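You operate a simulated robot arm through the tools that you are given. There is no shell and no other tool. Be economical: measure what you need, move in short steps, check, and stop when the job is done.

The job below is to be done with a simulated two-armed robot. You get a single attempt, and the scene is never put back.

JOB
Put the small box from the top of the long desk on the desk beside the yellow stop. Then hold the green pan on the top of the long desk steady with one hand and put the grey small box in it with the other. Then open the high drawer, put the orange block from the inside of the high drawer on the top of the long carton and shut the drawer again. Do these in the order given.
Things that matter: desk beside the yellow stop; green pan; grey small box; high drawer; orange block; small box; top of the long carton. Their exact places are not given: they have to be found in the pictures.

It is judged by the outcome, as a careful person would: the job done as asked, and still so three seconds after it is handed in. It fails if anything else is knocked over, pushed out of place, dropped, spilled or broken.

ROBOT AND FRAMES
Two 6-joint arms with two-finger parallel grippers on one trunk, on a base that drives. Base frame: it is fixed to the floor where the robot stands at the start and does not move with it; the origin is under the middle of the robot, x ahead of it, y to its left, z up; the surface under the hand at the start is at about z = 0.78. Readings come in m, degrees, newtons and seconds.
The left shoulder is at the start at [0.28, 0.185, 1.055], the right one opposite. With the tool pointing down near the work surface each hand reaches from about 0.56 to 0.94 m from the robot's upright axis, wherever it stands, measured 20 degrees to its own side. Places, roughly: desk beside the yellow stop (17x20 cm) [0.56, 0.82, 0.78]; grey small box (6x6x9 cm) [0.8, 0.1, 0.8]; high drawer [-1.9, 3.4, 1.5]; orange block (4x4x4 cm) [-1.9, 3.5, 1.5]; top of the long carton [-2.7, 0.8, 0.4]. Payload 1.57 kg a hand.
The TCP of each hand is the grasp point between the finger pads, 0.03 m short of the fingertips. In the tool frame z runs along the fingers and y along their closing line. The gripper opens to 0.08 m. The fingers are 0.017 m wide and 0.012 m thick; the gripper's body (0.04 by 0.082 m) begins 0.08 m behind the TCP.
Orientation is that of the tool frame in the base frame, as a unit quaternion [x, y, z, w]. With the fingers straight down and closing along the base's y, the tool's x points along the base's -x, its y along +y and its z along -z.

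CONTROLS
- The arms move only by the tool send_rows. It takes "left_increments", "right_increments" or both (then of equal length, played together; a hand with none holds still); each is a list of rows, each an object of numbers (a shift or turn left out is 0, a gripper value left out holds the last): "x", "y", "z": the shift along the tool's x, y, z in m; "wx", "wy", "wz": the turn, a rotation vector about the tool's x, y, z in degrees; "grip": the gripper command, from -1 (fully open) to 1 (shut), values between in proportion. In form: [{"x": .., "y": .., "z": .., "wx": .., "wy": .., "wz": .., "grip": ..}, ...]. A call has 1 to 20 rows; each row is the pose to reach, as a shift and turn from the pose commanded when the call began, along the tool's axes at that moment. Rows are played at 5 a second. More than 0.05 m and 8.6 degrees between two rows, or a gripper value outside its range, and nothing of the call is played. Where a pose cannot be reached the arm comes as near as it can. A force on the tool above 40 N (or 10 N above the force at the start of the call, whichever is more), or a blocked arm, ends the call early, and 0.2 s more pass. Each finger travels about 0.153 m/s and halts on what it meets, pressing with about 27 N; the grip force reading is that of the motor and also rises with nothing between the fingers. The clock runs only during rows and for 0.2 s after the last one: add rows that repeat a pose to give the fingers time. The reply holds the time, the measured pose of the TCP, the force on the tool along the base axes, the opening and the grip force, in the units named above and with some noise, with the torque about the TCP (base axes, N m) and any sound that the robot's microphone picked up, and new pictures: "show" is both (left out), scene, wrist or none (wrist: the cameras of the hands that moved).
- Cameras (640 x 400 px; columns grow to the right, rows downward): "scene" is now at [0.2378, 0.0253, 1.5007]; the picture's right is [0.30, -0.95, 0.00], its down [-0.67, -0.21, -0.72] and it looks along [0.68, 0.22, -0.70] (base axes); focal length 236 px, centre (320, 200). "left" rides on the left gripper at [0.072, 0.007, -0.122] in its tool frame; the picture's right is [-0.09, 1.00, 0.00], its down [-0.84, -0.08, -0.54] and it looks along [-0.54, -0.05, 0.84] (tool axes); focal length 238 px, centre (320, 200). "right" rides on the right gripper at [0.072, -0.007, -0.122] in its tool frame; the picture's right is [0.09, 1.00, 0.00], its down [-0.84, 0.08, -0.54] and it looks along [-0.54, 0.05, 0.84] (tool axes); focal length 238 px, centre (320, 200).
- raise_lower(by): slides the trunk up (or, below 0, down) by that many m; the arms and the scene camera ride with it, the base frame stays. It gives what a move gives, with no picture.
- drive_base(legs): drives the robot by 1 to 6 legs, each [ahead, turn to the left] in m and degrees, along the robot's own axes; the way and the turn of a leg run together, so that a leg with both is an arc; at most 1.5 m and 180 degrees a leg. The arms and the cameras ride along, it lands a little off, and it stops where it bumps. It gives what a move gives, and a new picture of the scene camera.
- turn_head(pan, tilt): turns the head with the scene camera to pan (to the left, within 86 degrees either way) and tilt (down, from -29 to 69), counted from straight ahead of the robot. It gives what a move gives, and a new picture of the scene camera.
- point_at(camera, pixels): there is no depth. For up to 12 entries [column, row, z] of the newest picture of that camera ("zoom" is the newest enlarged one), the place [x, y] in the base frame at which the ray of that pixel passes the height z, good to about 0.002 m. No time passes.
- close_up(camera, box): a new picture of the part [left, top, right, bottom] of that camera's present view, enlarged. No time passes.
- hand_in(): hands the job in; it is judged then, once.

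Keep the steps short. Do not move on a guess: measure, check each grasp and each placing, and mend mistakes. In all there are 110 turns and 260 pictures (those below and enlarged ones count). Leave the grippers open and the arms clear of the work at the hand-in unless told otherwise, and finish with a single line.

The tools are called after "Emit:" as a command line: name --argument value ..., lists and objects as JSON in quotes. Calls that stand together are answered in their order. send_rows: Moves the arms, as the interface text tells. Its arguments: {"type":"object","properties":{"left_increments":{"type":"array"},"right_increments":{"type":"array"},"show":{"type":"string","enum":["both","scene","wrist","none"]}},"required":[]} The other tools are called the same way: raise_lower (by) slides the trunk up or down; drive_base (legs) drives the base; turn_head (pan, tilt) turns the head that bears the scene camera; point_at (camera, pixels) gives the place at which the rays of pixels pass given heights; close_up (camera, box) takes an enlarged picture of a part of a camera's view; hand_in () hands the job in.

At the start:

```text
t: 0.0
left_position: [0.5333, 0.3135, 1.2119]
left_ee_rot: [0.001, 1.0, 0.0, 0.0]
left_contact_force: [-0.4, 0.4, 0.3]
left_moment: [0.02, 0.0, 0.01]
left_finger_gap: 0.0799
left_grip_force: 0.1
right_position: [0.576, -0.2506, 1.1541]
right_ee_rot: [0.0, 1.0, 0.0, 0.001]
right_contact_force: [0.2, -0.1, -0.2]
right_moment: [0.01, 0.0, 0.04]
right_finger_gap: 0.0803
right_grip_force: 0.0
trunk travel left (down, up): [-0.75, 0.24]
robot x, y, heading: [-0.0028, -0.0012, -0.0]
head pan, tilt: [17.7, 44.3]
```

scene: 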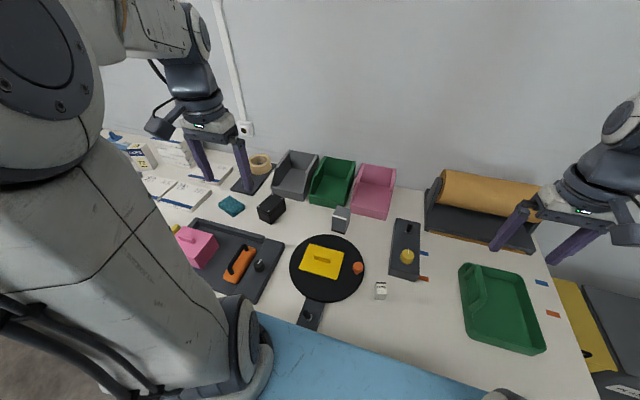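
right: 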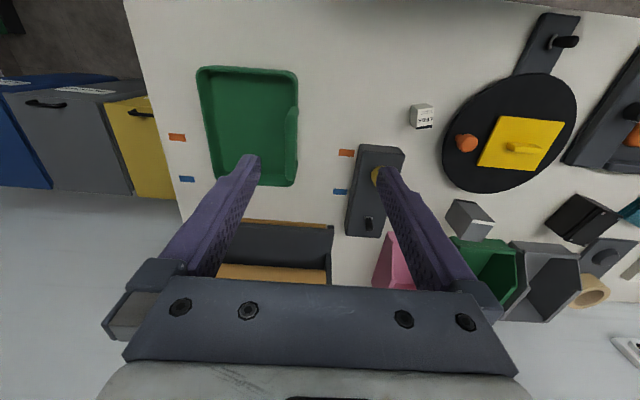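
left: 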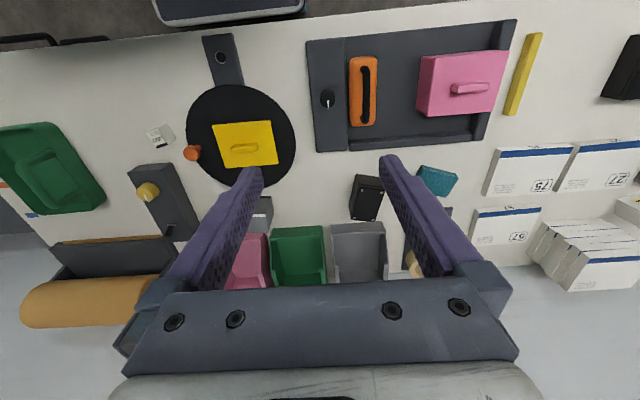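

I see a white labelled box at scene (381,290), a grey one at (341,219), a black one at (271,208), a green tray on the right, and a yellow bar (the stop) in the left view at (522,75). I'll measure these and take closer looks.

Emit:
point_at --camera "scene" --pixels '[[381, 298, 0.78], [341, 230, 0.78], [271, 218, 0.78], [232, 212, 0.78], [500, 308, 0.78], [465, 270, 0.78], [543, 350, 0.78]]'

Emit:
point_at --camera "left" --pixels '[[535, 35, 0.78], [512, 113, 0.78], [258, 212, 0.78], [160, 137, 0.78], [365, 200, 0.78], [437, 180, 0.78], [490, 190, 0.78], [605, 100, 0.78]]'

Emit:
close_up --camera "scene" --box '[240, 180, 440, 320]'

Emit:
close_up --camera "left" --box '[340, 20, 640, 220]'

Emit:
close_up --camera "right" --box '[140, 20, 540, 280]'

```text
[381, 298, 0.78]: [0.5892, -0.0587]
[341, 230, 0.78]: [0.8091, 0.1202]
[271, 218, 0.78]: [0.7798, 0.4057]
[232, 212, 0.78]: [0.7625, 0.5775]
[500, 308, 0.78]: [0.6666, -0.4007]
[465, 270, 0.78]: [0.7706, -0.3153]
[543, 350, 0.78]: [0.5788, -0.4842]
```

```text
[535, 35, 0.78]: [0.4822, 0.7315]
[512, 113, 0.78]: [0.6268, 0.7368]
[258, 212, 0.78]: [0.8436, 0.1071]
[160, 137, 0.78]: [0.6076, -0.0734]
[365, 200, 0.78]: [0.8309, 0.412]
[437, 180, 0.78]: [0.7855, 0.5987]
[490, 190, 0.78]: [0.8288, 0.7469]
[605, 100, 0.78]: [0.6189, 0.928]
```

```text
2.86 times, centred on (340, 250) of scene
```

zoom: 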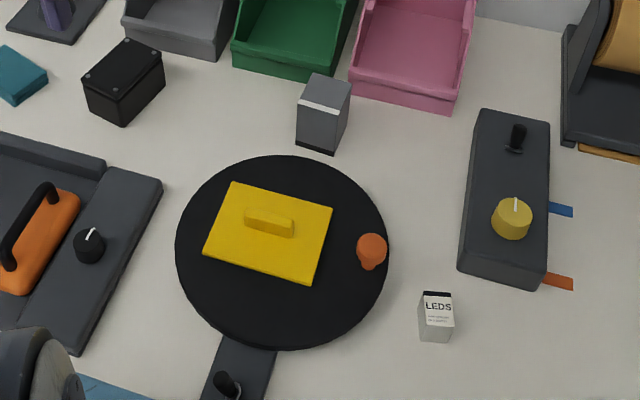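

```text
2.00 times, centred on (490, 120) of left
```

zoom: 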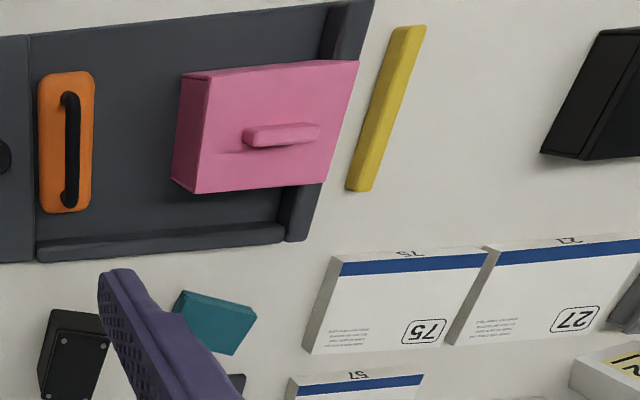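

```text
1.54 times, centred on (340, 150) of right
```

zoom: 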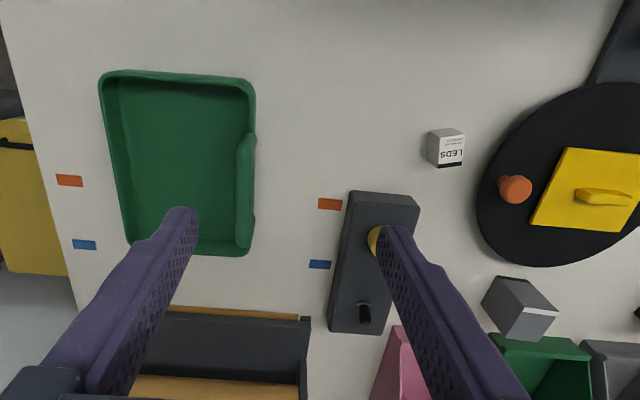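

The "small box" is the white LEDS one at about (0.60,-0.065). The left hand goes above it at z≈1.0, while the right hand moves away to the right.

Emit:
send_rows --left_increments '[{"x": -0.01, "y": -0.045}, {"x": -0.02, "y": -0.09}, {"x": -0.03, "y": -0.135, "z": 0.02}, {"x": -0.04, "y": -0.18, "z": 0.04}, {"x": -0.045, "y": -0.22, "z": 0.07}, {"x": -0.05, "y": -0.26, "z": 0.1}, {"x": -0.055, "y": -0.3, "z": 0.12}, {"x": -0.06, "y": -0.34, "z": 0.14}, {"x": -0.06, "y": -0.375, "z": 0.17}, {"x": -0.06, "y": -0.375, "z": 0.2}, {"x": -0.06, "y": -0.375, "z": 0.2}]' --right_increments '[{"y": -0.045}, {"y": -0.09}, {"y": -0.135}, {"y": -0.17}, {"y": -0.2}, {"y": -0.2}, {"y": -0.2}, {"y": -0.2}, {"y": -0.2}, {"y": -0.2}, {"y": -0.2}]'

```text
refused: row 3 steps farther than a row can; nothing moved
```

The step was slightly too long, so I'm shortening the steps.

Emit:
send_rows --left_increments '[{"x": -0.01, "y": -0.04}, {"x": -0.02, "y": -0.08}, {"x": -0.03, "y": -0.12, "z": 0.02}, {"x": -0.04, "y": -0.16, "z": 0.04}, {"x": -0.045, "y": -0.2, "z": 0.06}, {"x": -0.05, "y": -0.24, "z": 0.08}, {"x": -0.055, "y": -0.28, "z": 0.1}, {"x": -0.06, "y": -0.32, "z": 0.12}, {"x": -0.06, "y": -0.35, "z": 0.15}, {"x": -0.06, "y": -0.375, "z": 0.18}, {"x": -0.06, "y": -0.375, "z": 0.2}, {"x": -0.06, "y": -0.375, "z": 0.2}]' --right_increments '[{"y": -0.045}, {"y": -0.09}, {"y": -0.135}, {"y": -0.17}, {"y": -0.2}, {"y": -0.2}, {"y": -0.2}, {"y": -0.2}, {"y": -0.2}, {"y": -0.2}, {"y": -0.2}, {"y": -0.2}]'

```text
t: 2.6
left_position: [0.5946, -0.0614, 1.0133]
left_ee_rot: [0.0, 1.0, 0.0, 0.0]
left_contact_force: [-0.5, 0.0, 0.0]
left_moment: [-0.03, -0.04, -0.03]
left_finger_gap: 0.0799
left_grip_force: 0.1
right_position: [0.5764, -0.4516, 1.1549]
right_ee_rot: [0.0, 1.0, 0.0, 0.0]
right_contact_force: [0.3, -0.9, 0.2]
right_moment: [0.0, 0.04, -0.01]
right_finger_gap: 0.08
right_grip_force: 0.0
trunk travel left (down, up): [-0.75, 0.24]
robot x, y, heading: [0.0031, 0.0017, 0.1]
head pan, tilt: [17.7, 44.3]
```

scene: 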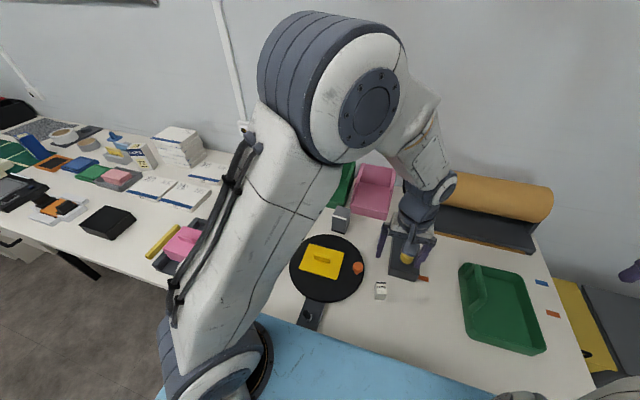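
right: 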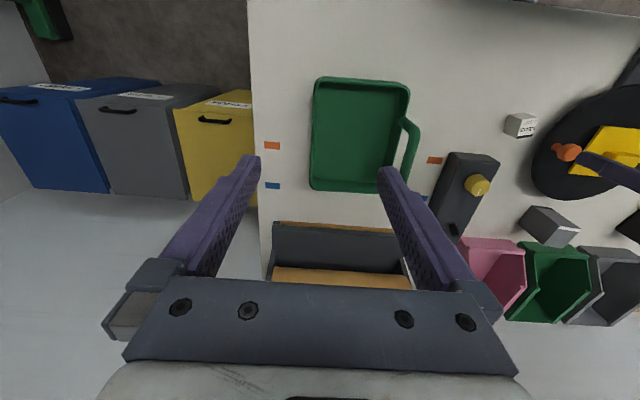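
left: 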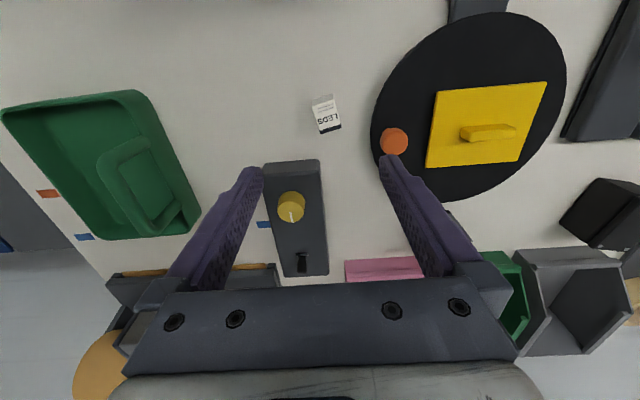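

I'm measuring the LEDS box in the left view (327,115) and zooming in to see its orientation.

Emit:
close_up --camera "left" --box '[280, 80, 376, 140]'

Emit:
point_at --camera "left" --pixels '[[313, 103, 0.82], [334, 97, 0.82], [319, 133, 0.78], [340, 127, 0.78], [315, 100, 0.78], [333, 95, 0.78]]'

```text
6.67 times, centred on (328, 110) of left
```

zoom: 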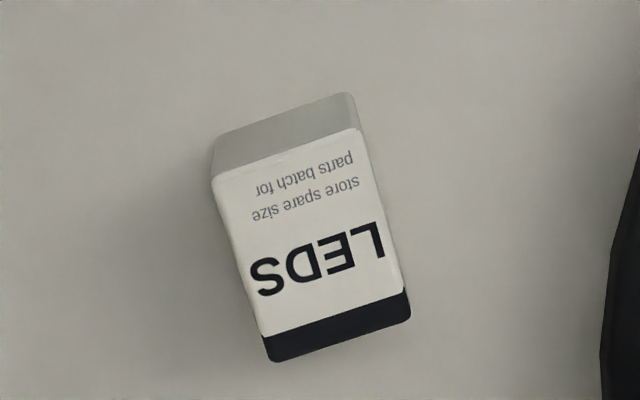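

```text
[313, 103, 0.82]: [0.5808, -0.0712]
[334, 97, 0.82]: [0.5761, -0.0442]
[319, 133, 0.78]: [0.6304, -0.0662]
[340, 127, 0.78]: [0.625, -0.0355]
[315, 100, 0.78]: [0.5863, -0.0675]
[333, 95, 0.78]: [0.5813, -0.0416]
```

Emit:
point_at --camera "zoom" --pixels '[[212, 180, 0.815], [358, 130, 0.815], [270, 360, 0.815], [410, 316, 0.815], [216, 142, 0.78], [347, 94, 0.78]]'

```text
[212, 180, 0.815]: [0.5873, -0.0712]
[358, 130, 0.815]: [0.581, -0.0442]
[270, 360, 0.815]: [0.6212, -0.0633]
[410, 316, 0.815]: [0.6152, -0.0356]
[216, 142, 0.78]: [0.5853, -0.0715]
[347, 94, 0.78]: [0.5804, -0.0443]
```

The box is 2.8×3.5 cm, about 3.6 cm tall, centred at (0.601,-0.0535) with a yaw of 13°. I'll part-close the fingers to stay clear of the turntable, turn the hand and lower it to z 0.85 first.

Emit:
send_rows --left_increments '[{"x": -0.0064, "y": 0.008, "wz": -7, "grip": -0.3}, {"x": -0.0064, "y": 0.008, "z": 0.03, "wz": -13.5}, {"x": -0.0064, "y": 0.008, "z": 0.07, "wz": -13.5}, {"x": -0.0064, "y": 0.008, "z": 0.11, "wz": -13.5}, {"x": -0.0064, "y": 0.008, "z": 0.15, "wz": -13.5}, {"x": -0.0064, "y": 0.008, "z": 0.165, "wz": -13.5}, {"x": -0.0064, "y": 0.008, "z": 0.165, "wz": -13.5}]' --show "wrist"

```text
t: 4.2
left_position: [0.6, -0.0533, 0.847]
left_ee_rot: [-0.117, 0.993, 0.0, 0.0]
left_contact_force: [0.2, 0.8, 0.0]
left_moment: [0.0, -0.01, -0.01]
left_finger_gap: 0.0518
left_grip_force: 0.1
right_position: [0.5772, -0.4511, 1.154]
right_ee_rot: [0.0, 1.0, 0.0, 0.0]
right_contact_force: [-0.1, 0.0, -0.2]
right_moment: [-0.02, 0.04, -0.02]
right_finger_gap: 0.08
right_grip_force: 0.0
trunk travel left (down, up): [-0.75, 0.24]
robot x, y, heading: [0.0005, 0.0027, -0.1]
head pan, tilt: [17.7, 44.3]
```

left: 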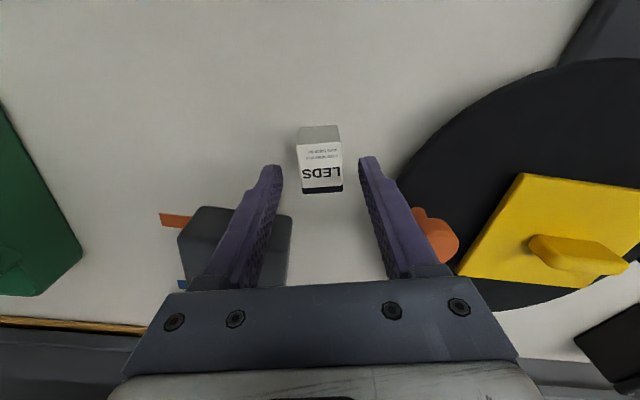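

The box sits square between the fingers. I'll lower 3 cm, close and lift slightly.

Emit:
send_rows --left_increments '[{"z": 0.015}, {"z": 0.03}, {"z": 0.03, "grip": 1}, {"z": 0.03, "grip": 1}, {"z": 0.03, "grip": 1}, {"z": 0.0, "grip": 1}, {"z": -0.04, "grip": 1}, {"z": -0.08, "grip": 1}, {"z": -0.12, "grip": 1}]' --show "wrist"

```text
t: 6.2
left_position: [0.6018, -0.0527, 0.9674]
left_ee_rot: [-0.117, 0.993, 0.001, -0.001]
left_contact_force: [0.4, 0.3, -0.5]
left_moment: [0.02, 0.0, 0.0]
left_finger_gap: 0.0294
left_grip_force: 26.6
right_position: [0.5776, -0.4513, 1.1549]
right_ee_rot: [0.0, 1.0, 0.0, 0.0]
right_contact_force: [0.2, 0.3, -0.4]
right_moment: [-0.04, 0.02, 0.0]
right_finger_gap: 0.0799
right_grip_force: 0.0
trunk travel left (down, up): [-0.75, 0.24]
robot x, y, heading: [-0.0006, 0.0001, 0.1]
head pan, tilt: [17.7, 44.3]
```

left: 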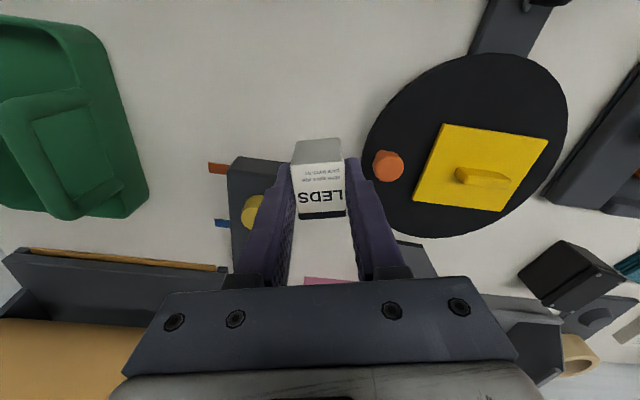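

The box is held (gap 2.9 cm). I'll raise it and bring the hand left, then look down at the space between the base and the desk.

Emit:
send_rows --left_increments '[{"z": -0.045}, {"z": -0.09}, {"z": -0.13}, {"x": -0.012, "y": 0.041, "z": -0.13}, {"x": -0.024, "y": 0.082, "z": -0.13}, {"x": -0.036, "y": 0.123, "z": -0.13}, {"x": -0.048, "y": 0.164, "z": -0.13}, {"x": -0.06, "y": 0.205, "z": -0.13}, {"x": -0.072, "y": 0.246, "z": -0.13}, {"x": -0.084, "y": 0.287, "z": -0.13}, {"x": -0.096, "y": 0.328, "z": -0.13}, {"x": -0.108, "y": 0.365, "z": -0.13}, {"x": -0.108, "y": 0.365, "z": -0.13}]' --show "none"

Emit:
turn_head --pan 0 --tilt 69

```text
t: 9.0
left_position: [0.6206, 0.3281, 1.0973]
left_ee_rot: [-0.116, 0.993, 0.0, 0.0]
left_contact_force: [0.3, -0.1, -0.2]
left_moment: [-0.02, 0.0, -0.01]
left_finger_gap: 0.0293
left_grip_force: 26.4
right_position: [0.5768, -0.4507, 1.154]
right_ee_rot: [0.0, 1.0, 0.001, 0.0]
right_contact_force: [0.1, -0.8, 0.6]
right_moment: [-0.04, 0.02, 0.03]
right_finger_gap: 0.0802
right_grip_force: 0.0
trunk travel left (down, up): [-0.75, 0.24]
robot x, y, heading: [-0.0012, -0.0018, 0.2]
head pan, tilt: [17.7, 44.3]
```

```text
t: 9.9
left_position: [0.621, 0.3275, 1.0976]
left_ee_rot: [-0.118, 0.993, 0.0, 0.0]
left_contact_force: [-0.2, 0.3, 0.2]
left_moment: [0.01, 0.01, 0.0]
left_finger_gap: 0.0294
left_grip_force: 27.0
right_position: [0.577, -0.451, 1.1543]
right_ee_rot: [0.0, 1.0, 0.0, -0.001]
right_contact_force: [0.7, -0.1, 0.3]
right_moment: [0.03, -0.03, -0.02]
right_finger_gap: 0.0801
right_grip_force: 0.0
trunk travel left (down, up): [-0.75, 0.24]
robot x, y, heading: [-0.0009, 0.0047, -0.2]
head pan, tilt: [0.0, 68.8]
```

scene: 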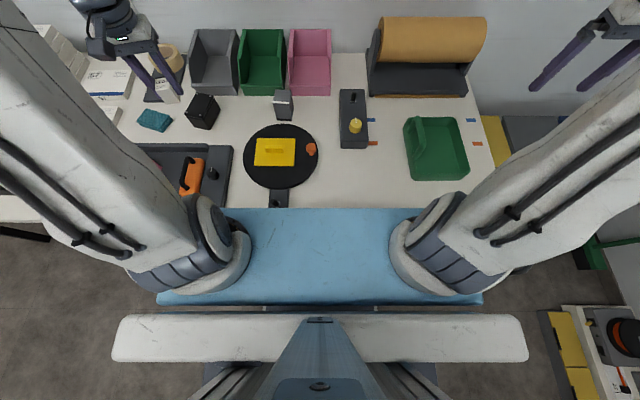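

The space looks clear. I'll turn the base 35° left.

Emit:
drive_base --legs '[[0, 35]]'

Emit:
turn_head --pan 25 --tilt 50

```text
t: 11.9
left_position: [0.3223, 0.6223, 1.0993]
left_ee_rot: [-0.409, 0.913, -0.001, 0.0]
left_contact_force: [0.2, -0.2, -0.5]
left_moment: [-0.02, 0.0, 0.02]
left_finger_gap: 0.0293
left_grip_force: 27.7
right_position: [0.7318, -0.041, 1.1542]
right_ee_rot: [-0.299, 0.954, 0.0, 0.0]
right_contact_force: [-0.2, 0.0, 0.0]
right_moment: [0.02, 0.02, -0.01]
right_finger_gap: 0.0799
right_grip_force: 0.0
trunk travel left (down, up): [-0.75, 0.24]
robot x, y, heading: [-0.0003, 0.0012, 34.7]
head pan, tilt: [0.0, 68.8]
```

scene: 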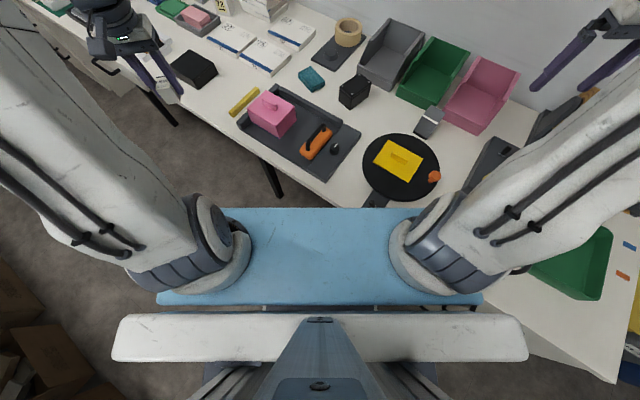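

```text
t: 12.8
left_position: [0.3227, 0.6227, 1.0989]
left_ee_rot: [-0.41, 0.912, 0.0, 0.0]
left_contact_force: [0.5, -0.3, -1.3]
left_moment: [0.01, -0.03, 0.01]
left_finger_gap: 0.0292
left_grip_force: 26.9
right_position: [0.73, -0.0416, 1.1543]
right_ee_rot: [-0.299, 0.954, 0.001, 0.001]
right_contact_force: [-0.3, 1.1, -0.7]
right_moment: [0.01, -0.03, -0.02]
right_finger_gap: 0.08
right_grip_force: 0.0
trunk travel left (down, up): [-0.75, 0.24]
robot x, y, heading: [-0.0019, 0.0053, 34.8]
head pan, tilt: [25.0, 50.0]
```

scene: 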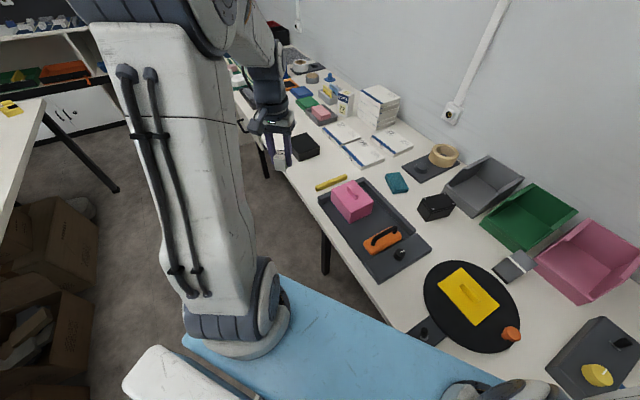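

I'm measuring the stop, the black box and the book edges in this view.

Emit:
point_at --camera "scene" --pixels '[[317, 188, 0.78], [347, 178, 0.78], [320, 156, 0.78], [300, 161, 0.78], [350, 163, 0.78], [293, 180, 0.78]]'

Emit:
close_up --camera "scene" --box '[240, 110, 400, 210]'

```text
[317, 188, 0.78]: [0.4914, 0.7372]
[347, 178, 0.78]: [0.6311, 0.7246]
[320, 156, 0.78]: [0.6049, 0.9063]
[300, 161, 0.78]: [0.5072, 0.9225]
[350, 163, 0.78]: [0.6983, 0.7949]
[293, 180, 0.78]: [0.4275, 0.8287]
```

```text
4.00 times, centred on (320, 160) of scene
```

zoom: 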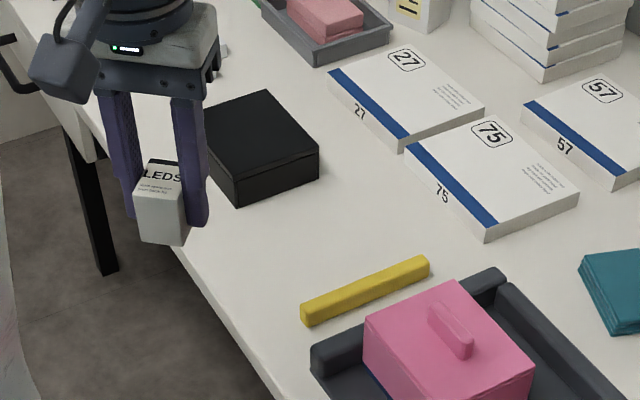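

The free patch runs from y 0.745 to 0.905. I'll place the box at (0.55,0.82), which needs a short drive ahead of 0.07 m for reach.

Emit:
drive_base --legs '[[0.07, 0]]'

```text
t: 13.8
left_position: [0.3822, 0.6627, 1.0986]
left_ee_rot: [-0.409, 0.912, 0.0, 0.0]
left_contact_force: [-0.4, 0.2, -0.5]
left_moment: [-0.02, -0.04, -0.02]
left_finger_gap: 0.0293
left_grip_force: 26.8
right_position: [0.7884, -0.0013, 1.1557]
right_ee_rot: [-0.299, 0.954, 0.0, 0.0]
right_contact_force: [0.1, -0.6, 1.4]
right_moment: [0.02, 0.01, 0.0]
right_finger_gap: 0.08
right_grip_force: 0.0
trunk travel left (down, up): [-0.75, 0.24]
robot x, y, heading: [0.0599, 0.0391, 34.9]
head pan, tilt: [25.0, 50.0]
```

scene: 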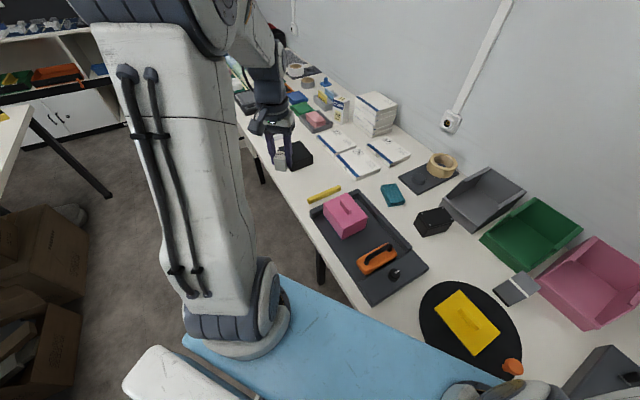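

I'm moving the hand to above (0.55,0.82) at z≈0.91.

Emit:
send_rows --left_increments '[{"x": -0.045, "y": -0.004}, {"x": -0.09, "y": -0.008}, {"x": -0.135, "y": -0.012}, {"x": -0.18, "y": -0.016}, {"x": -0.229, "y": -0.021}, {"x": -0.229, "y": -0.021, "z": 0.045}, {"x": -0.229, "y": -0.021, "z": 0.09}, {"x": -0.229, "y": -0.021, "z": 0.14}, {"x": -0.229, "y": -0.021, "z": 0.185}, {"x": -0.229, "y": -0.021, "z": 0.185}]'

```text
t: 16.0
left_position: [0.5503, 0.8209, 0.9131]
left_ee_rot: [-0.409, 0.912, 0.0, 0.0]
left_contact_force: [-0.5, 1.0, -0.6]
left_moment: [-0.01, 0.01, 0.01]
left_finger_gap: 0.0294
left_grip_force: 26.9
right_position: [0.7893, -0.0002, 1.1539]
right_ee_rot: [-0.299, 0.954, 0.0, 0.0]
right_contact_force: [-0.3, -0.1, 0.2]
right_moment: [-0.04, 0.05, 0.0]
right_finger_gap: 0.0799
right_grip_force: 0.0
trunk travel left (down, up): [-0.75, 0.24]
robot x, y, heading: [0.0559, 0.0435, 34.9]
head pan, tilt: [25.0, 50.0]
```

scene: 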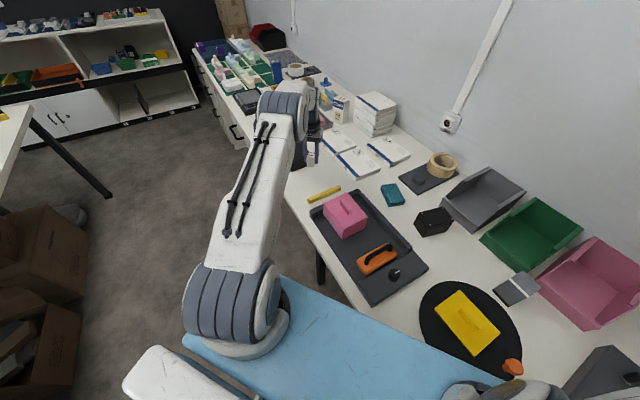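
left: 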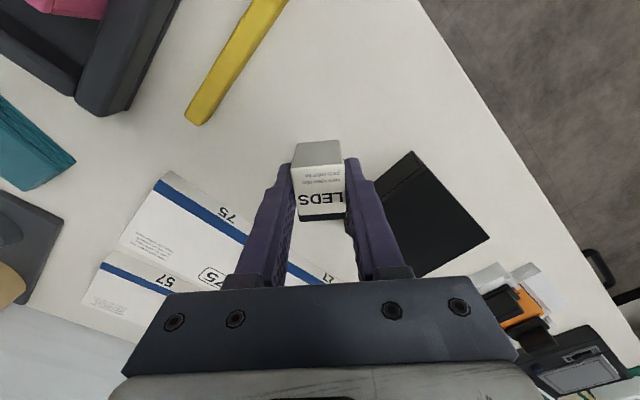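

The spot below is clear. I'm lowering to just above the desk, then the last few mm to contact.

Emit:
send_rows --left_increments '[{"z": 0.04}, {"z": 0.075}, {"z": 0.09}, {"z": 0.095}, {"z": 0.095}]' --show "wrist"

```text
t: 17.2
left_position: [0.5491, 0.8201, 0.8172]
left_ee_rot: [-0.41, 0.912, -0.001, 0.0]
left_contact_force: [-0.3, -0.2, -1.1]
left_moment: [0.01, -0.01, 0.0]
left_finger_gap: 0.0295
left_grip_force: 27.2
right_position: [0.7901, -0.0022, 1.1536]
right_ee_rot: [-0.299, 0.954, 0.0, 0.0]
right_contact_force: [0.5, 0.6, -0.6]
right_moment: [0.01, -0.03, 0.0]
right_finger_gap: 0.0801
right_grip_force: 0.1
trunk travel left (down, up): [-0.75, 0.24]
robot x, y, heading: [0.0588, 0.042, 34.9]
head pan, tilt: [25.0, 50.0]
```

left: 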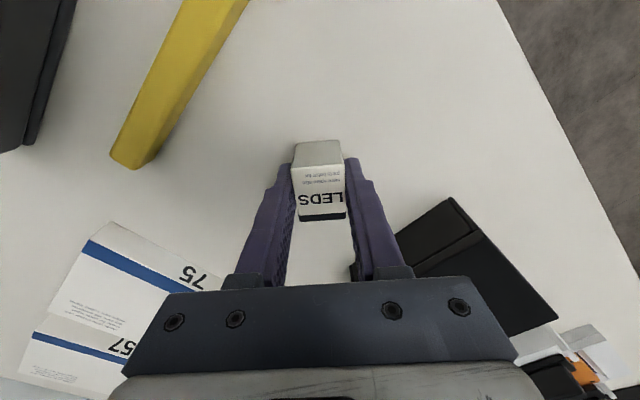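

It's near contact. I'll go 3 mm more, open partly, and lift.

Emit:
send_rows --left_increments '[{"z": 0.003}, {"z": 0.003, "grip": -0.35}, {"z": 0.003, "grip": -0.35}, {"z": -0.02, "grip": -0.35}, {"z": -0.06}, {"z": -0.1}, {"z": -0.14}]'

```text
t: 18.8
left_position: [0.5483, 0.8197, 0.9584]
left_ee_rot: [-0.407, 0.913, -0.001, 0.0]
left_contact_force: [0.9, 0.6, 0.1]
left_moment: [-0.01, 0.03, -0.02]
left_finger_gap: 0.0539
left_grip_force: 0.1
right_position: [0.7887, -0.0011, 1.1539]
right_ee_rot: [-0.299, 0.954, 0.0, 0.0]
right_contact_force: [0.0, -0.2, 0.5]
right_moment: [-0.03, 0.0, 0.02]
right_finger_gap: 0.0799
right_grip_force: 0.1
trunk travel left (down, up): [-0.75, 0.24]
robot x, y, heading: [0.0587, 0.0395, 35.2]
head pan, tilt: [25.0, 50.0]
```

scene: 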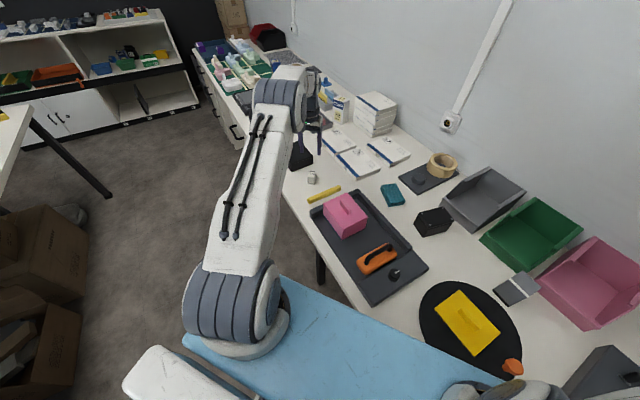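
left: 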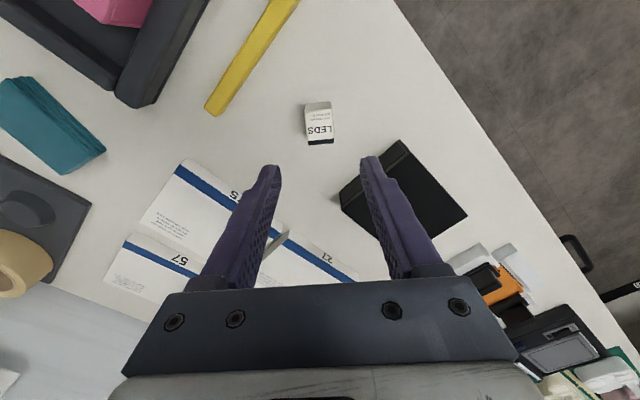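

The box stands beside the stop. I'm raising and retracting the hand, then backing off and turning the base to heading about -25° for the pan job.

Emit:
send_rows --left_increments '[{"z": -0.045}, {"z": -0.09}, {"z": -0.135}, {"z": -0.16, "x": 0.03}, {"z": -0.16, "x": 0.075}, {"z": -0.16, "x": 0.12}, {"z": -0.16, "x": 0.165}, {"z": -0.16, "x": 0.2, "grip": -1}, {"z": -0.16, "x": 0.2, "grip": -1}]' --show "none"

Emit:
drive_base --legs '[[-0.07, 0], [0, -60]]'

Emit:
turn_head --pan 0 --tilt 50

```text
t: 20.8
left_position: [0.417, 0.6697, 1.1188]
left_ee_rot: [-0.409, 0.912, -0.001, 0.0]
left_contact_force: [-0.2, 0.8, 0.4]
left_moment: [0.01, -0.04, 0.0]
left_finger_gap: 0.0799
left_grip_force: 0.0
right_position: [0.7886, 0.0001, 1.1542]
right_ee_rot: [-0.299, 0.954, 0.0, -0.001]
right_contact_force: [-0.9, -0.6, -0.4]
right_moment: [-0.01, -0.03, -0.06]
right_finger_gap: 0.0796
right_grip_force: 0.0
trunk travel left (down, up): [-0.75, 0.24]
robot x, y, heading: [0.0608, 0.0397, 34.9]
head pan, tilt: [25.0, 50.0]
```

```text
t: 23.0
left_position: [0.5079, 0.5239, 1.1193]
left_ee_rot: [-0.29, 0.957, 0.001, 0.001]
left_contact_force: [1.0, 0.0, 0.0]
left_moment: [0.02, -0.01, -0.01]
left_finger_gap: 0.0801
left_grip_force: 0.1
right_position: [0.699, -0.2189, 1.1537]
right_ee_rot: [-0.177, 0.984, 0.0, 0.0]
right_contact_force: [0.2, 0.5, 0.1]
right_moment: [0.03, 0.02, 0.01]
right_finger_gap: 0.08
right_grip_force: 0.0
trunk travel left (down, up): [-0.75, 0.24]
robot x, y, heading: [0.0035, 0.0077, 20.8]
head pan, tilt: [25.0, 50.0]
stopped in leg 2: the robot was blocked; the commanded pose is now the measured one
```

scene: 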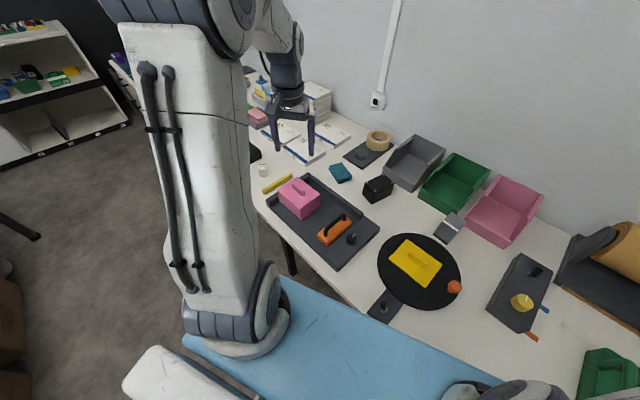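

```text
t: 23.9
left_position: [0.5071, 0.5243, 1.1181]
left_ee_rot: [-0.29, 0.957, 0.0, 0.001]
left_contact_force: [0.6, -0.7, -0.1]
left_moment: [-0.02, 0.02, -0.01]
left_finger_gap: 0.0803
left_grip_force: 0.1
right_position: [0.6996, -0.2173, 1.1543]
right_ee_rot: [-0.176, 0.984, 0.0, -0.001]
right_contact_force: [-0.3, 0.6, 0.5]
right_moment: [0.03, -0.01, 0.03]
right_finger_gap: 0.0802
right_grip_force: 0.1
trunk travel left (down, up): [-0.75, 0.24]
robot x, y, heading: [0.0003, 0.004, 20.7]
head pan, tilt: [0.0, 50.0]
```

scene: 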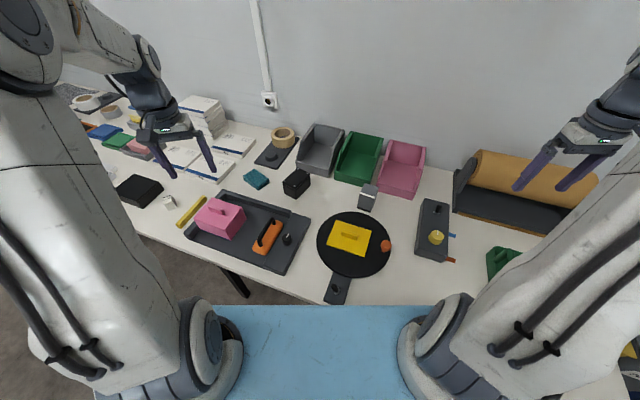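

The turn was blocked at 20.7°, likely a base corner against the desk, and nothing visible moved. I need to back off before turning, so I'll check both sides first.

Emit:
turn_head --pan 86 --tilt 35

Emit:
turn_head --pan -86 --tilt 35

```text
t: 25.4
left_position: [0.5068, 0.5247, 1.1193]
left_ee_rot: [-0.291, 0.957, 0.0, 0.002]
left_contact_force: [0.5, -0.5, 0.7]
left_moment: [0.02, 0.02, -0.01]
left_finger_gap: 0.0798
left_grip_force: 0.0
right_position: [0.7001, -0.2181, 1.1533]
right_ee_rot: [-0.177, 0.984, 0.0, -0.001]
right_contact_force: [0.4, 0.0, 1.4]
right_moment: [0.03, 0.03, 0.03]
right_finger_gap: 0.0798
right_grip_force: 0.1
trunk travel left (down, up): [-0.75, 0.24]
robot x, y, heading: [0.0051, 0.0024, 20.8]
head pan, tilt: [85.9, 35.0]
```

scene: 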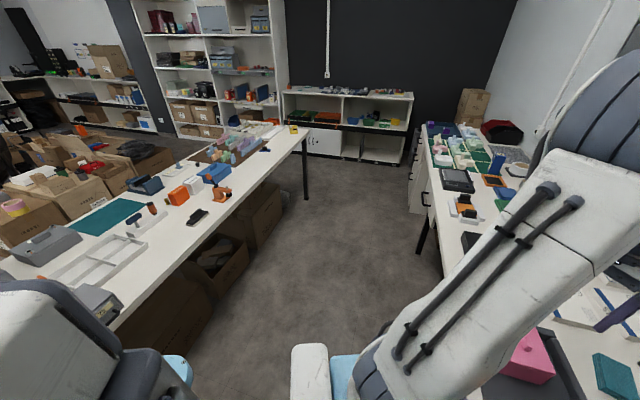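

```text
t: 28.1
left_position: [0.5071, 0.5248, 1.1183]
left_ee_rot: [-0.291, 0.957, 0.0, 0.0]
left_contact_force: [0.2, -0.9, 0.1]
left_moment: [0.01, 0.04, -0.04]
left_finger_gap: 0.0801
left_grip_force: 0.2
right_position: [0.6993, -0.2176, 1.153]
right_ee_rot: [-0.177, 0.984, 0.0, -0.001]
right_contact_force: [-1.2, 0.5, -0.3]
right_moment: [-0.01, 0.0, -0.01]
right_finger_gap: 0.0801
right_grip_force: 0.1
trunk travel left (down, up): [-0.75, 0.24]
robot x, y, heading: [-0.0017, 0.0059, 20.5]
head pan, tilt: [-85.9, 35.0]
```

scene: 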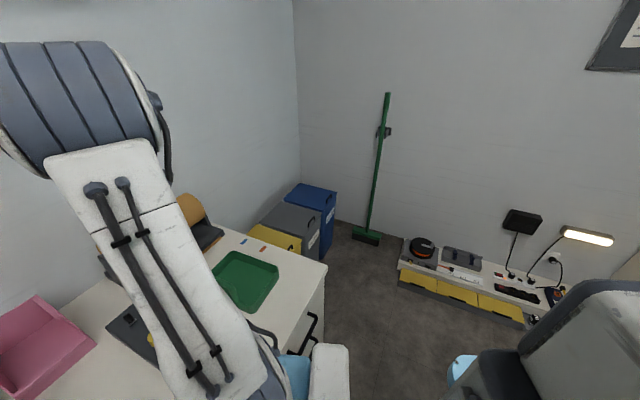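

There's a table behind me at about x=-0.53, so the aisle is tight. I'll back 0.11 and then turn to about -22°.

Emit:
drive_base --legs '[[-0.11, 0], [0, -42]]'

Emit:
turn_head --pan 0 --tilt 50

```text
t: 31.2
left_position: [0.6207, 0.0132, 1.1193]
left_ee_rot: [0.071, 0.997, 0.0, 0.002]
left_contact_force: [0.4, 0.0, -0.6]
left_moment: [0.01, -0.02, 0.02]
left_finger_gap: 0.0795
left_grip_force: 0.1
right_position: [0.2684, -0.6671, 1.153]
right_ee_rot: [0.189, 0.982, -0.001, -0.001]
right_contact_force: [-0.1, 0.9, 0.1]
right_moment: [0.0, 0.0, 0.01]
right_finger_gap: 0.0798
right_grip_force: 0.0
trunk travel left (down, up): [-0.75, 0.24]
robot x, y, heading: [-0.1001, -0.0349, -21.4]
head pan, tilt: [-85.9, 35.0]
```

scene: 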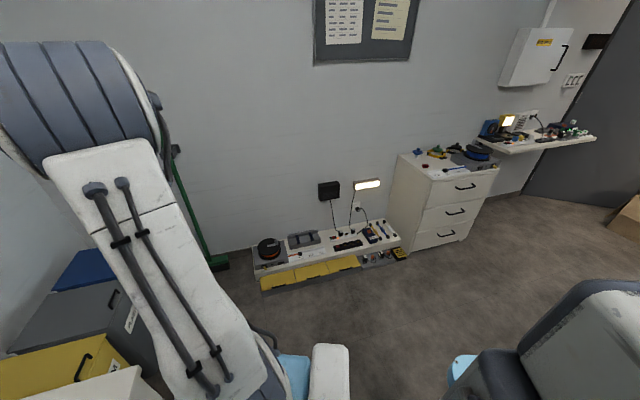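

```text
t: 32.8
left_position: [0.6219, 0.0127, 1.1186]
left_ee_rot: [0.072, 0.997, 0.0, 0.001]
left_contact_force: [-0.7, 1.0, 0.0]
left_moment: [0.0, -0.02, -0.05]
left_finger_gap: 0.0797
left_grip_force: 0.1
right_position: [0.2673, -0.6664, 1.1542]
right_ee_rot: [0.188, 0.982, 0.001, 0.0]
right_contact_force: [0.3, -0.2, 0.6]
right_moment: [-0.02, -0.01, 0.01]
right_finger_gap: 0.08
right_grip_force: 0.1
trunk travel left (down, up): [-0.75, 0.24]
robot x, y, heading: [-0.1045, -0.0361, -21.4]
head pan, tilt: [0.0, 50.0]
```

scene: 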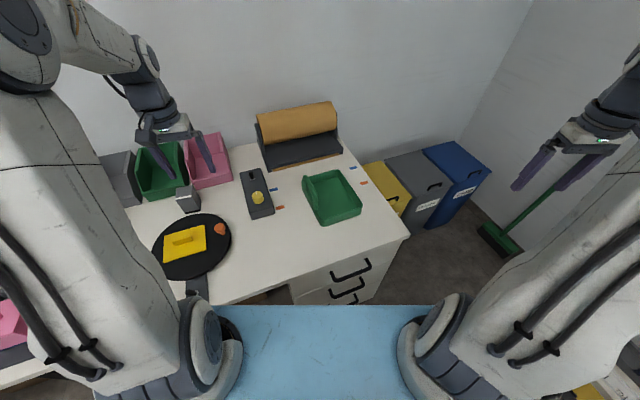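

I'll drive ahead 5 cm for reach, then measure the grey box and the pan.

Emit:
drive_base --legs '[[0.05, 0]]'

Emit:
close_up --camera "scene" --box '[140, 140, 380, 290]'

```text
t: 33.7
left_position: [0.6673, -0.0044, 1.1182]
left_ee_rot: [0.072, 0.997, 0.0, 0.0]
left_contact_force: [-0.8, 0.2, 0.7]
left_moment: [-0.01, -0.02, 0.0]
left_finger_gap: 0.0798
left_grip_force: 0.0
right_position: [0.3137, -0.6852, 1.1541]
right_ee_rot: [0.188, 0.982, 0.0, -0.001]
right_contact_force: [-0.2, 1.1, 0.0]
right_moment: [-0.04, -0.04, 0.01]
right_finger_gap: 0.0798
right_grip_force: 0.0
trunk travel left (down, up): [-0.75, 0.24]
robot x, y, heading: [-0.0531, -0.0496, -21.6]
head pan, tilt: [0.0, 50.0]
```

scene: 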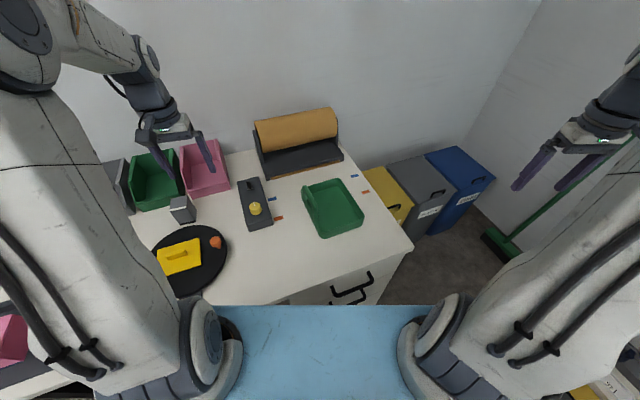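

```text
2.67 times, centred on (260, 215) of scene
```

zoom: 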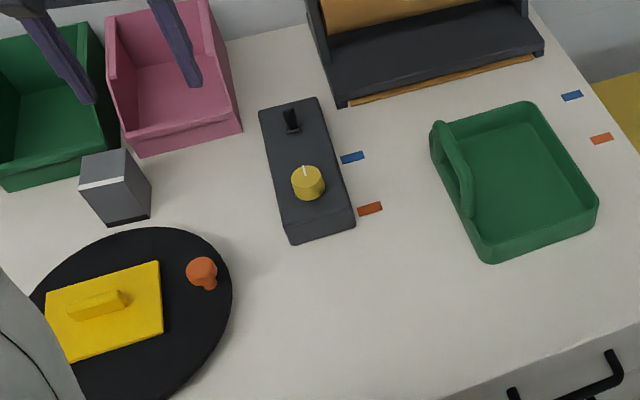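

I'm moving the left hand above the grey box for a closer look.

Emit:
send_rows --left_increments '[{"x": -0.03, "y": 0.035}, {"x": -0.06, "y": 0.07}, {"x": -0.09, "y": 0.105}, {"x": -0.103, "y": 0.131, "z": 0.03}, {"x": -0.103, "y": 0.131, "z": 0.07}, {"x": -0.103, "y": 0.131, "z": 0.07}]' --show "wrist"

```text
t: 35.1
left_position: [0.789, 0.1103, 1.0473]
left_ee_rot: [0.071, 0.997, 0.0, 0.0]
left_contact_force: [-0.4, -0.2, -1.0]
left_moment: [0.0, 0.03, 0.01]
left_finger_gap: 0.08
left_grip_force: 0.1
right_position: [0.3149, -0.6851, 1.1531]
right_ee_rot: [0.187, 0.982, 0.0, -0.001]
right_contact_force: [-0.1, -0.1, -0.1]
right_moment: [0.02, -0.04, 0.0]
right_finger_gap: 0.0799
right_grip_force: 0.0
trunk travel left (down, up): [-0.75, 0.24]
robot x, y, heading: [-0.0529, -0.0555, -21.3]
head pan, tilt: [0.0, 50.0]
```

left: 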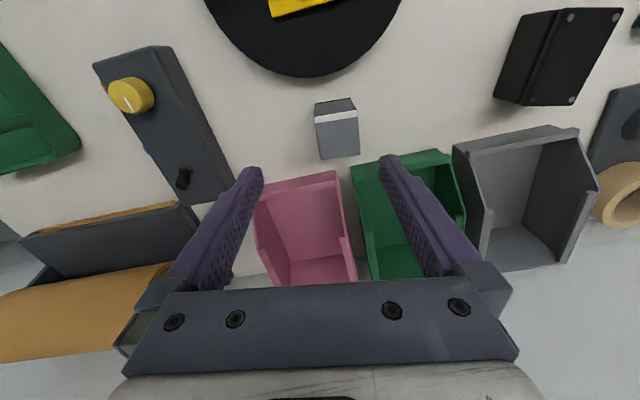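

Emit:
close_up --camera "left" --box '[289, 85, 385, 175]'

```text
4.44 times, centred on (337, 130) of left
```

zoom: 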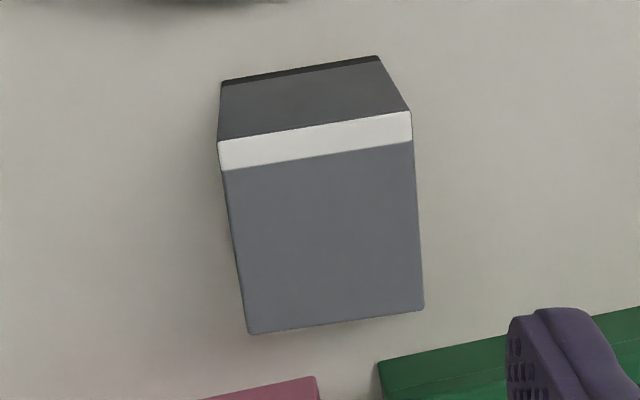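

Emit:
point_at --camera "zoom" --pixels '[[222, 84, 0.78], [378, 57, 0.78], [217, 142, 0.84], [411, 112, 0.84], [217, 142, 0.85], [411, 112, 0.85], [217, 142, 0.87], [411, 112, 0.87], [247, 333, 0.84], [424, 310, 0.84], [247, 333, 0.85], [424, 310, 0.85]]'

```text
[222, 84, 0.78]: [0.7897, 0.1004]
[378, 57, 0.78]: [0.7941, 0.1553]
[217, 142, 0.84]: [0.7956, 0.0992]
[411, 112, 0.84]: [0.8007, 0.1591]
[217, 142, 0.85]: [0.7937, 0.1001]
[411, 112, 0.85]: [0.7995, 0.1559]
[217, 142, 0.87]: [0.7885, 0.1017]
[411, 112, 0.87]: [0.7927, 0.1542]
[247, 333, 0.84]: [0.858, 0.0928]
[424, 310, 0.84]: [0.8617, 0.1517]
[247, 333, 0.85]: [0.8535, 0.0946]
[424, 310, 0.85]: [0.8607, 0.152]
```

The grey box is centred at (0.823,0.126), top z≈0.865, yaw -4.6°. I'll align over it and stop with the tips just above the top.

Emit:
send_rows --left_increments '[{"x": -0.0314, "y": 0.0204, "wz": -3.5}, {"x": -0.0314, "y": 0.0204, "z": 0.045, "wz": -3.5}, {"x": -0.0314, "y": 0.0204, "z": 0.09, "wz": -3.5}, {"x": -0.0314, "y": 0.0204, "z": 0.135, "wz": -3.5}, {"x": -0.0314, "y": 0.0204, "z": 0.14, "wz": -3.5}]' --show "wrist"

```text
t: 36.3
left_position: [0.8227, 0.1266, 0.9074]
left_ee_rot: [0.042, 0.999, 0.0, 0.0]
left_contact_force: [0.0, -0.2, 0.4]
left_moment: [-0.02, -0.01, 0.02]
left_finger_gap: 0.0799
left_grip_force: 0.1
right_position: [0.314, -0.6857, 1.1537]
right_ee_rot: [0.188, 0.982, 0.0, 0.0]
right_contact_force: [-0.3, -0.7, 0.9]
right_moment: [0.01, 0.03, 0.05]
right_finger_gap: 0.0798
right_grip_force: 0.1
trunk travel left (down, up): [-0.75, 0.24]
robot x, y, heading: [-0.0593, -0.0522, -21.4]
head pan, tilt: [0.0, 50.0]
```

left: 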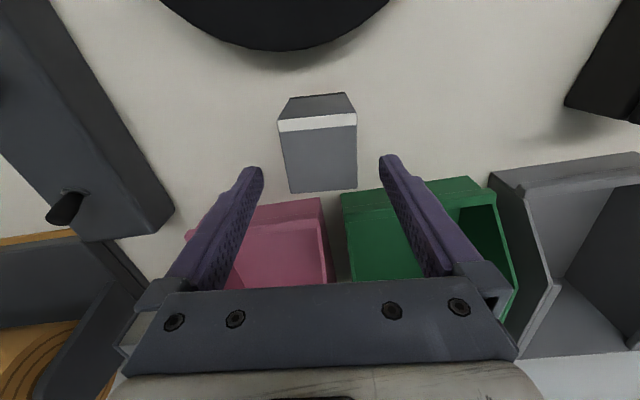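

It's well centred. I'm lowering to z≈0.84 and closing, then lifting a little.

Emit:
send_rows --left_increments '[{"z": 0.03}, {"z": 0.055}, {"z": 0.067}, {"z": 0.067, "grip": 1}, {"z": 0.067, "grip": 1}, {"z": 0.067, "grip": 1}, {"z": 0.04, "grip": 1}, {"z": 0.0, "grip": 1}, {"z": -0.04}, {"z": -0.08}]' --show "both"

```text
t: 38.5
left_position: [0.8238, 0.1245, 0.9893]
left_ee_rot: [0.041, 0.999, 0.0, 0.0]
left_contact_force: [0.8, -0.6, -0.3]
left_moment: [0.01, 0.0, 0.03]
left_finger_gap: 0.0546
left_grip_force: 25.9
right_position: [0.3143, -0.6853, 1.1536]
right_ee_rot: [0.188, 0.982, 0.001, 0.0]
right_contact_force: [-0.5, -0.3, 0.0]
right_moment: [-0.01, 0.01, 0.0]
right_finger_gap: 0.08
right_grip_force: 0.1
trunk travel left (down, up): [-0.75, 0.24]
robot x, y, heading: [-0.0525, -0.0557, -21.5]
head pan, tilt: [0.0, 50.0]
```

scene: 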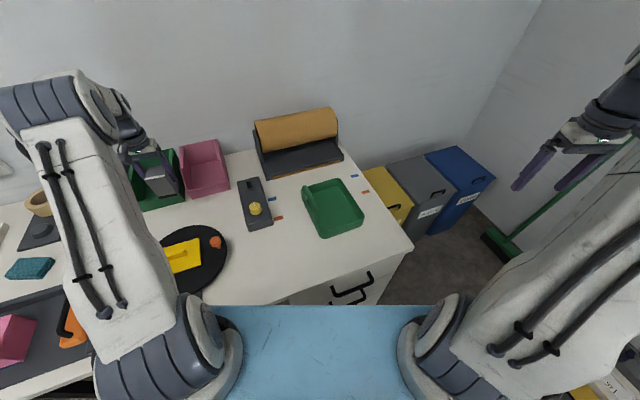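
left: 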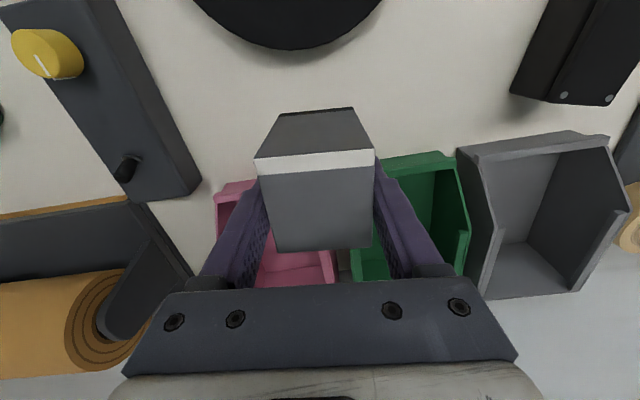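

The grey box is held. I'm zooming on the pan to choose where the right hand holds it.

Emit:
close_up --camera "scene" --box '[290, 170, 380, 245]'

```text
5.33 times, centred on (335, 208) of scene
```

zoom: 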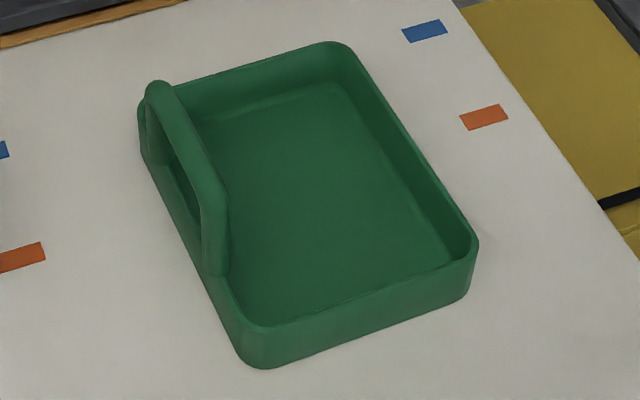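

Emit:
point_at --camera "zoom" --pixels '[[262, 367, 0.78], [468, 297, 0.78], [140, 152, 0.78], [478, 245, 0.82], [345, 42, 0.82], [240, 325, 0.82], [140, 110, 0.82], [455, 262, 0.785], [350, 85, 0.785], [245, 318, 0.785], [212, 115, 0.785], [160, 85, 0.86]]'

```text
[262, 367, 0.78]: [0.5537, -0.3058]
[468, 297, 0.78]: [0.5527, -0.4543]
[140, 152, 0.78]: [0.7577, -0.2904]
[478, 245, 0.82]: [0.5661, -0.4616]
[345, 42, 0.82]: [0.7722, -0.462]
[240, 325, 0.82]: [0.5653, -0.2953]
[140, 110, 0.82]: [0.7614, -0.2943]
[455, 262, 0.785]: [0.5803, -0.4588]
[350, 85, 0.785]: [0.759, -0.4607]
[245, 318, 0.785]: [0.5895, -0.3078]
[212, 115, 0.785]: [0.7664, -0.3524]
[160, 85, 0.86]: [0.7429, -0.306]
```

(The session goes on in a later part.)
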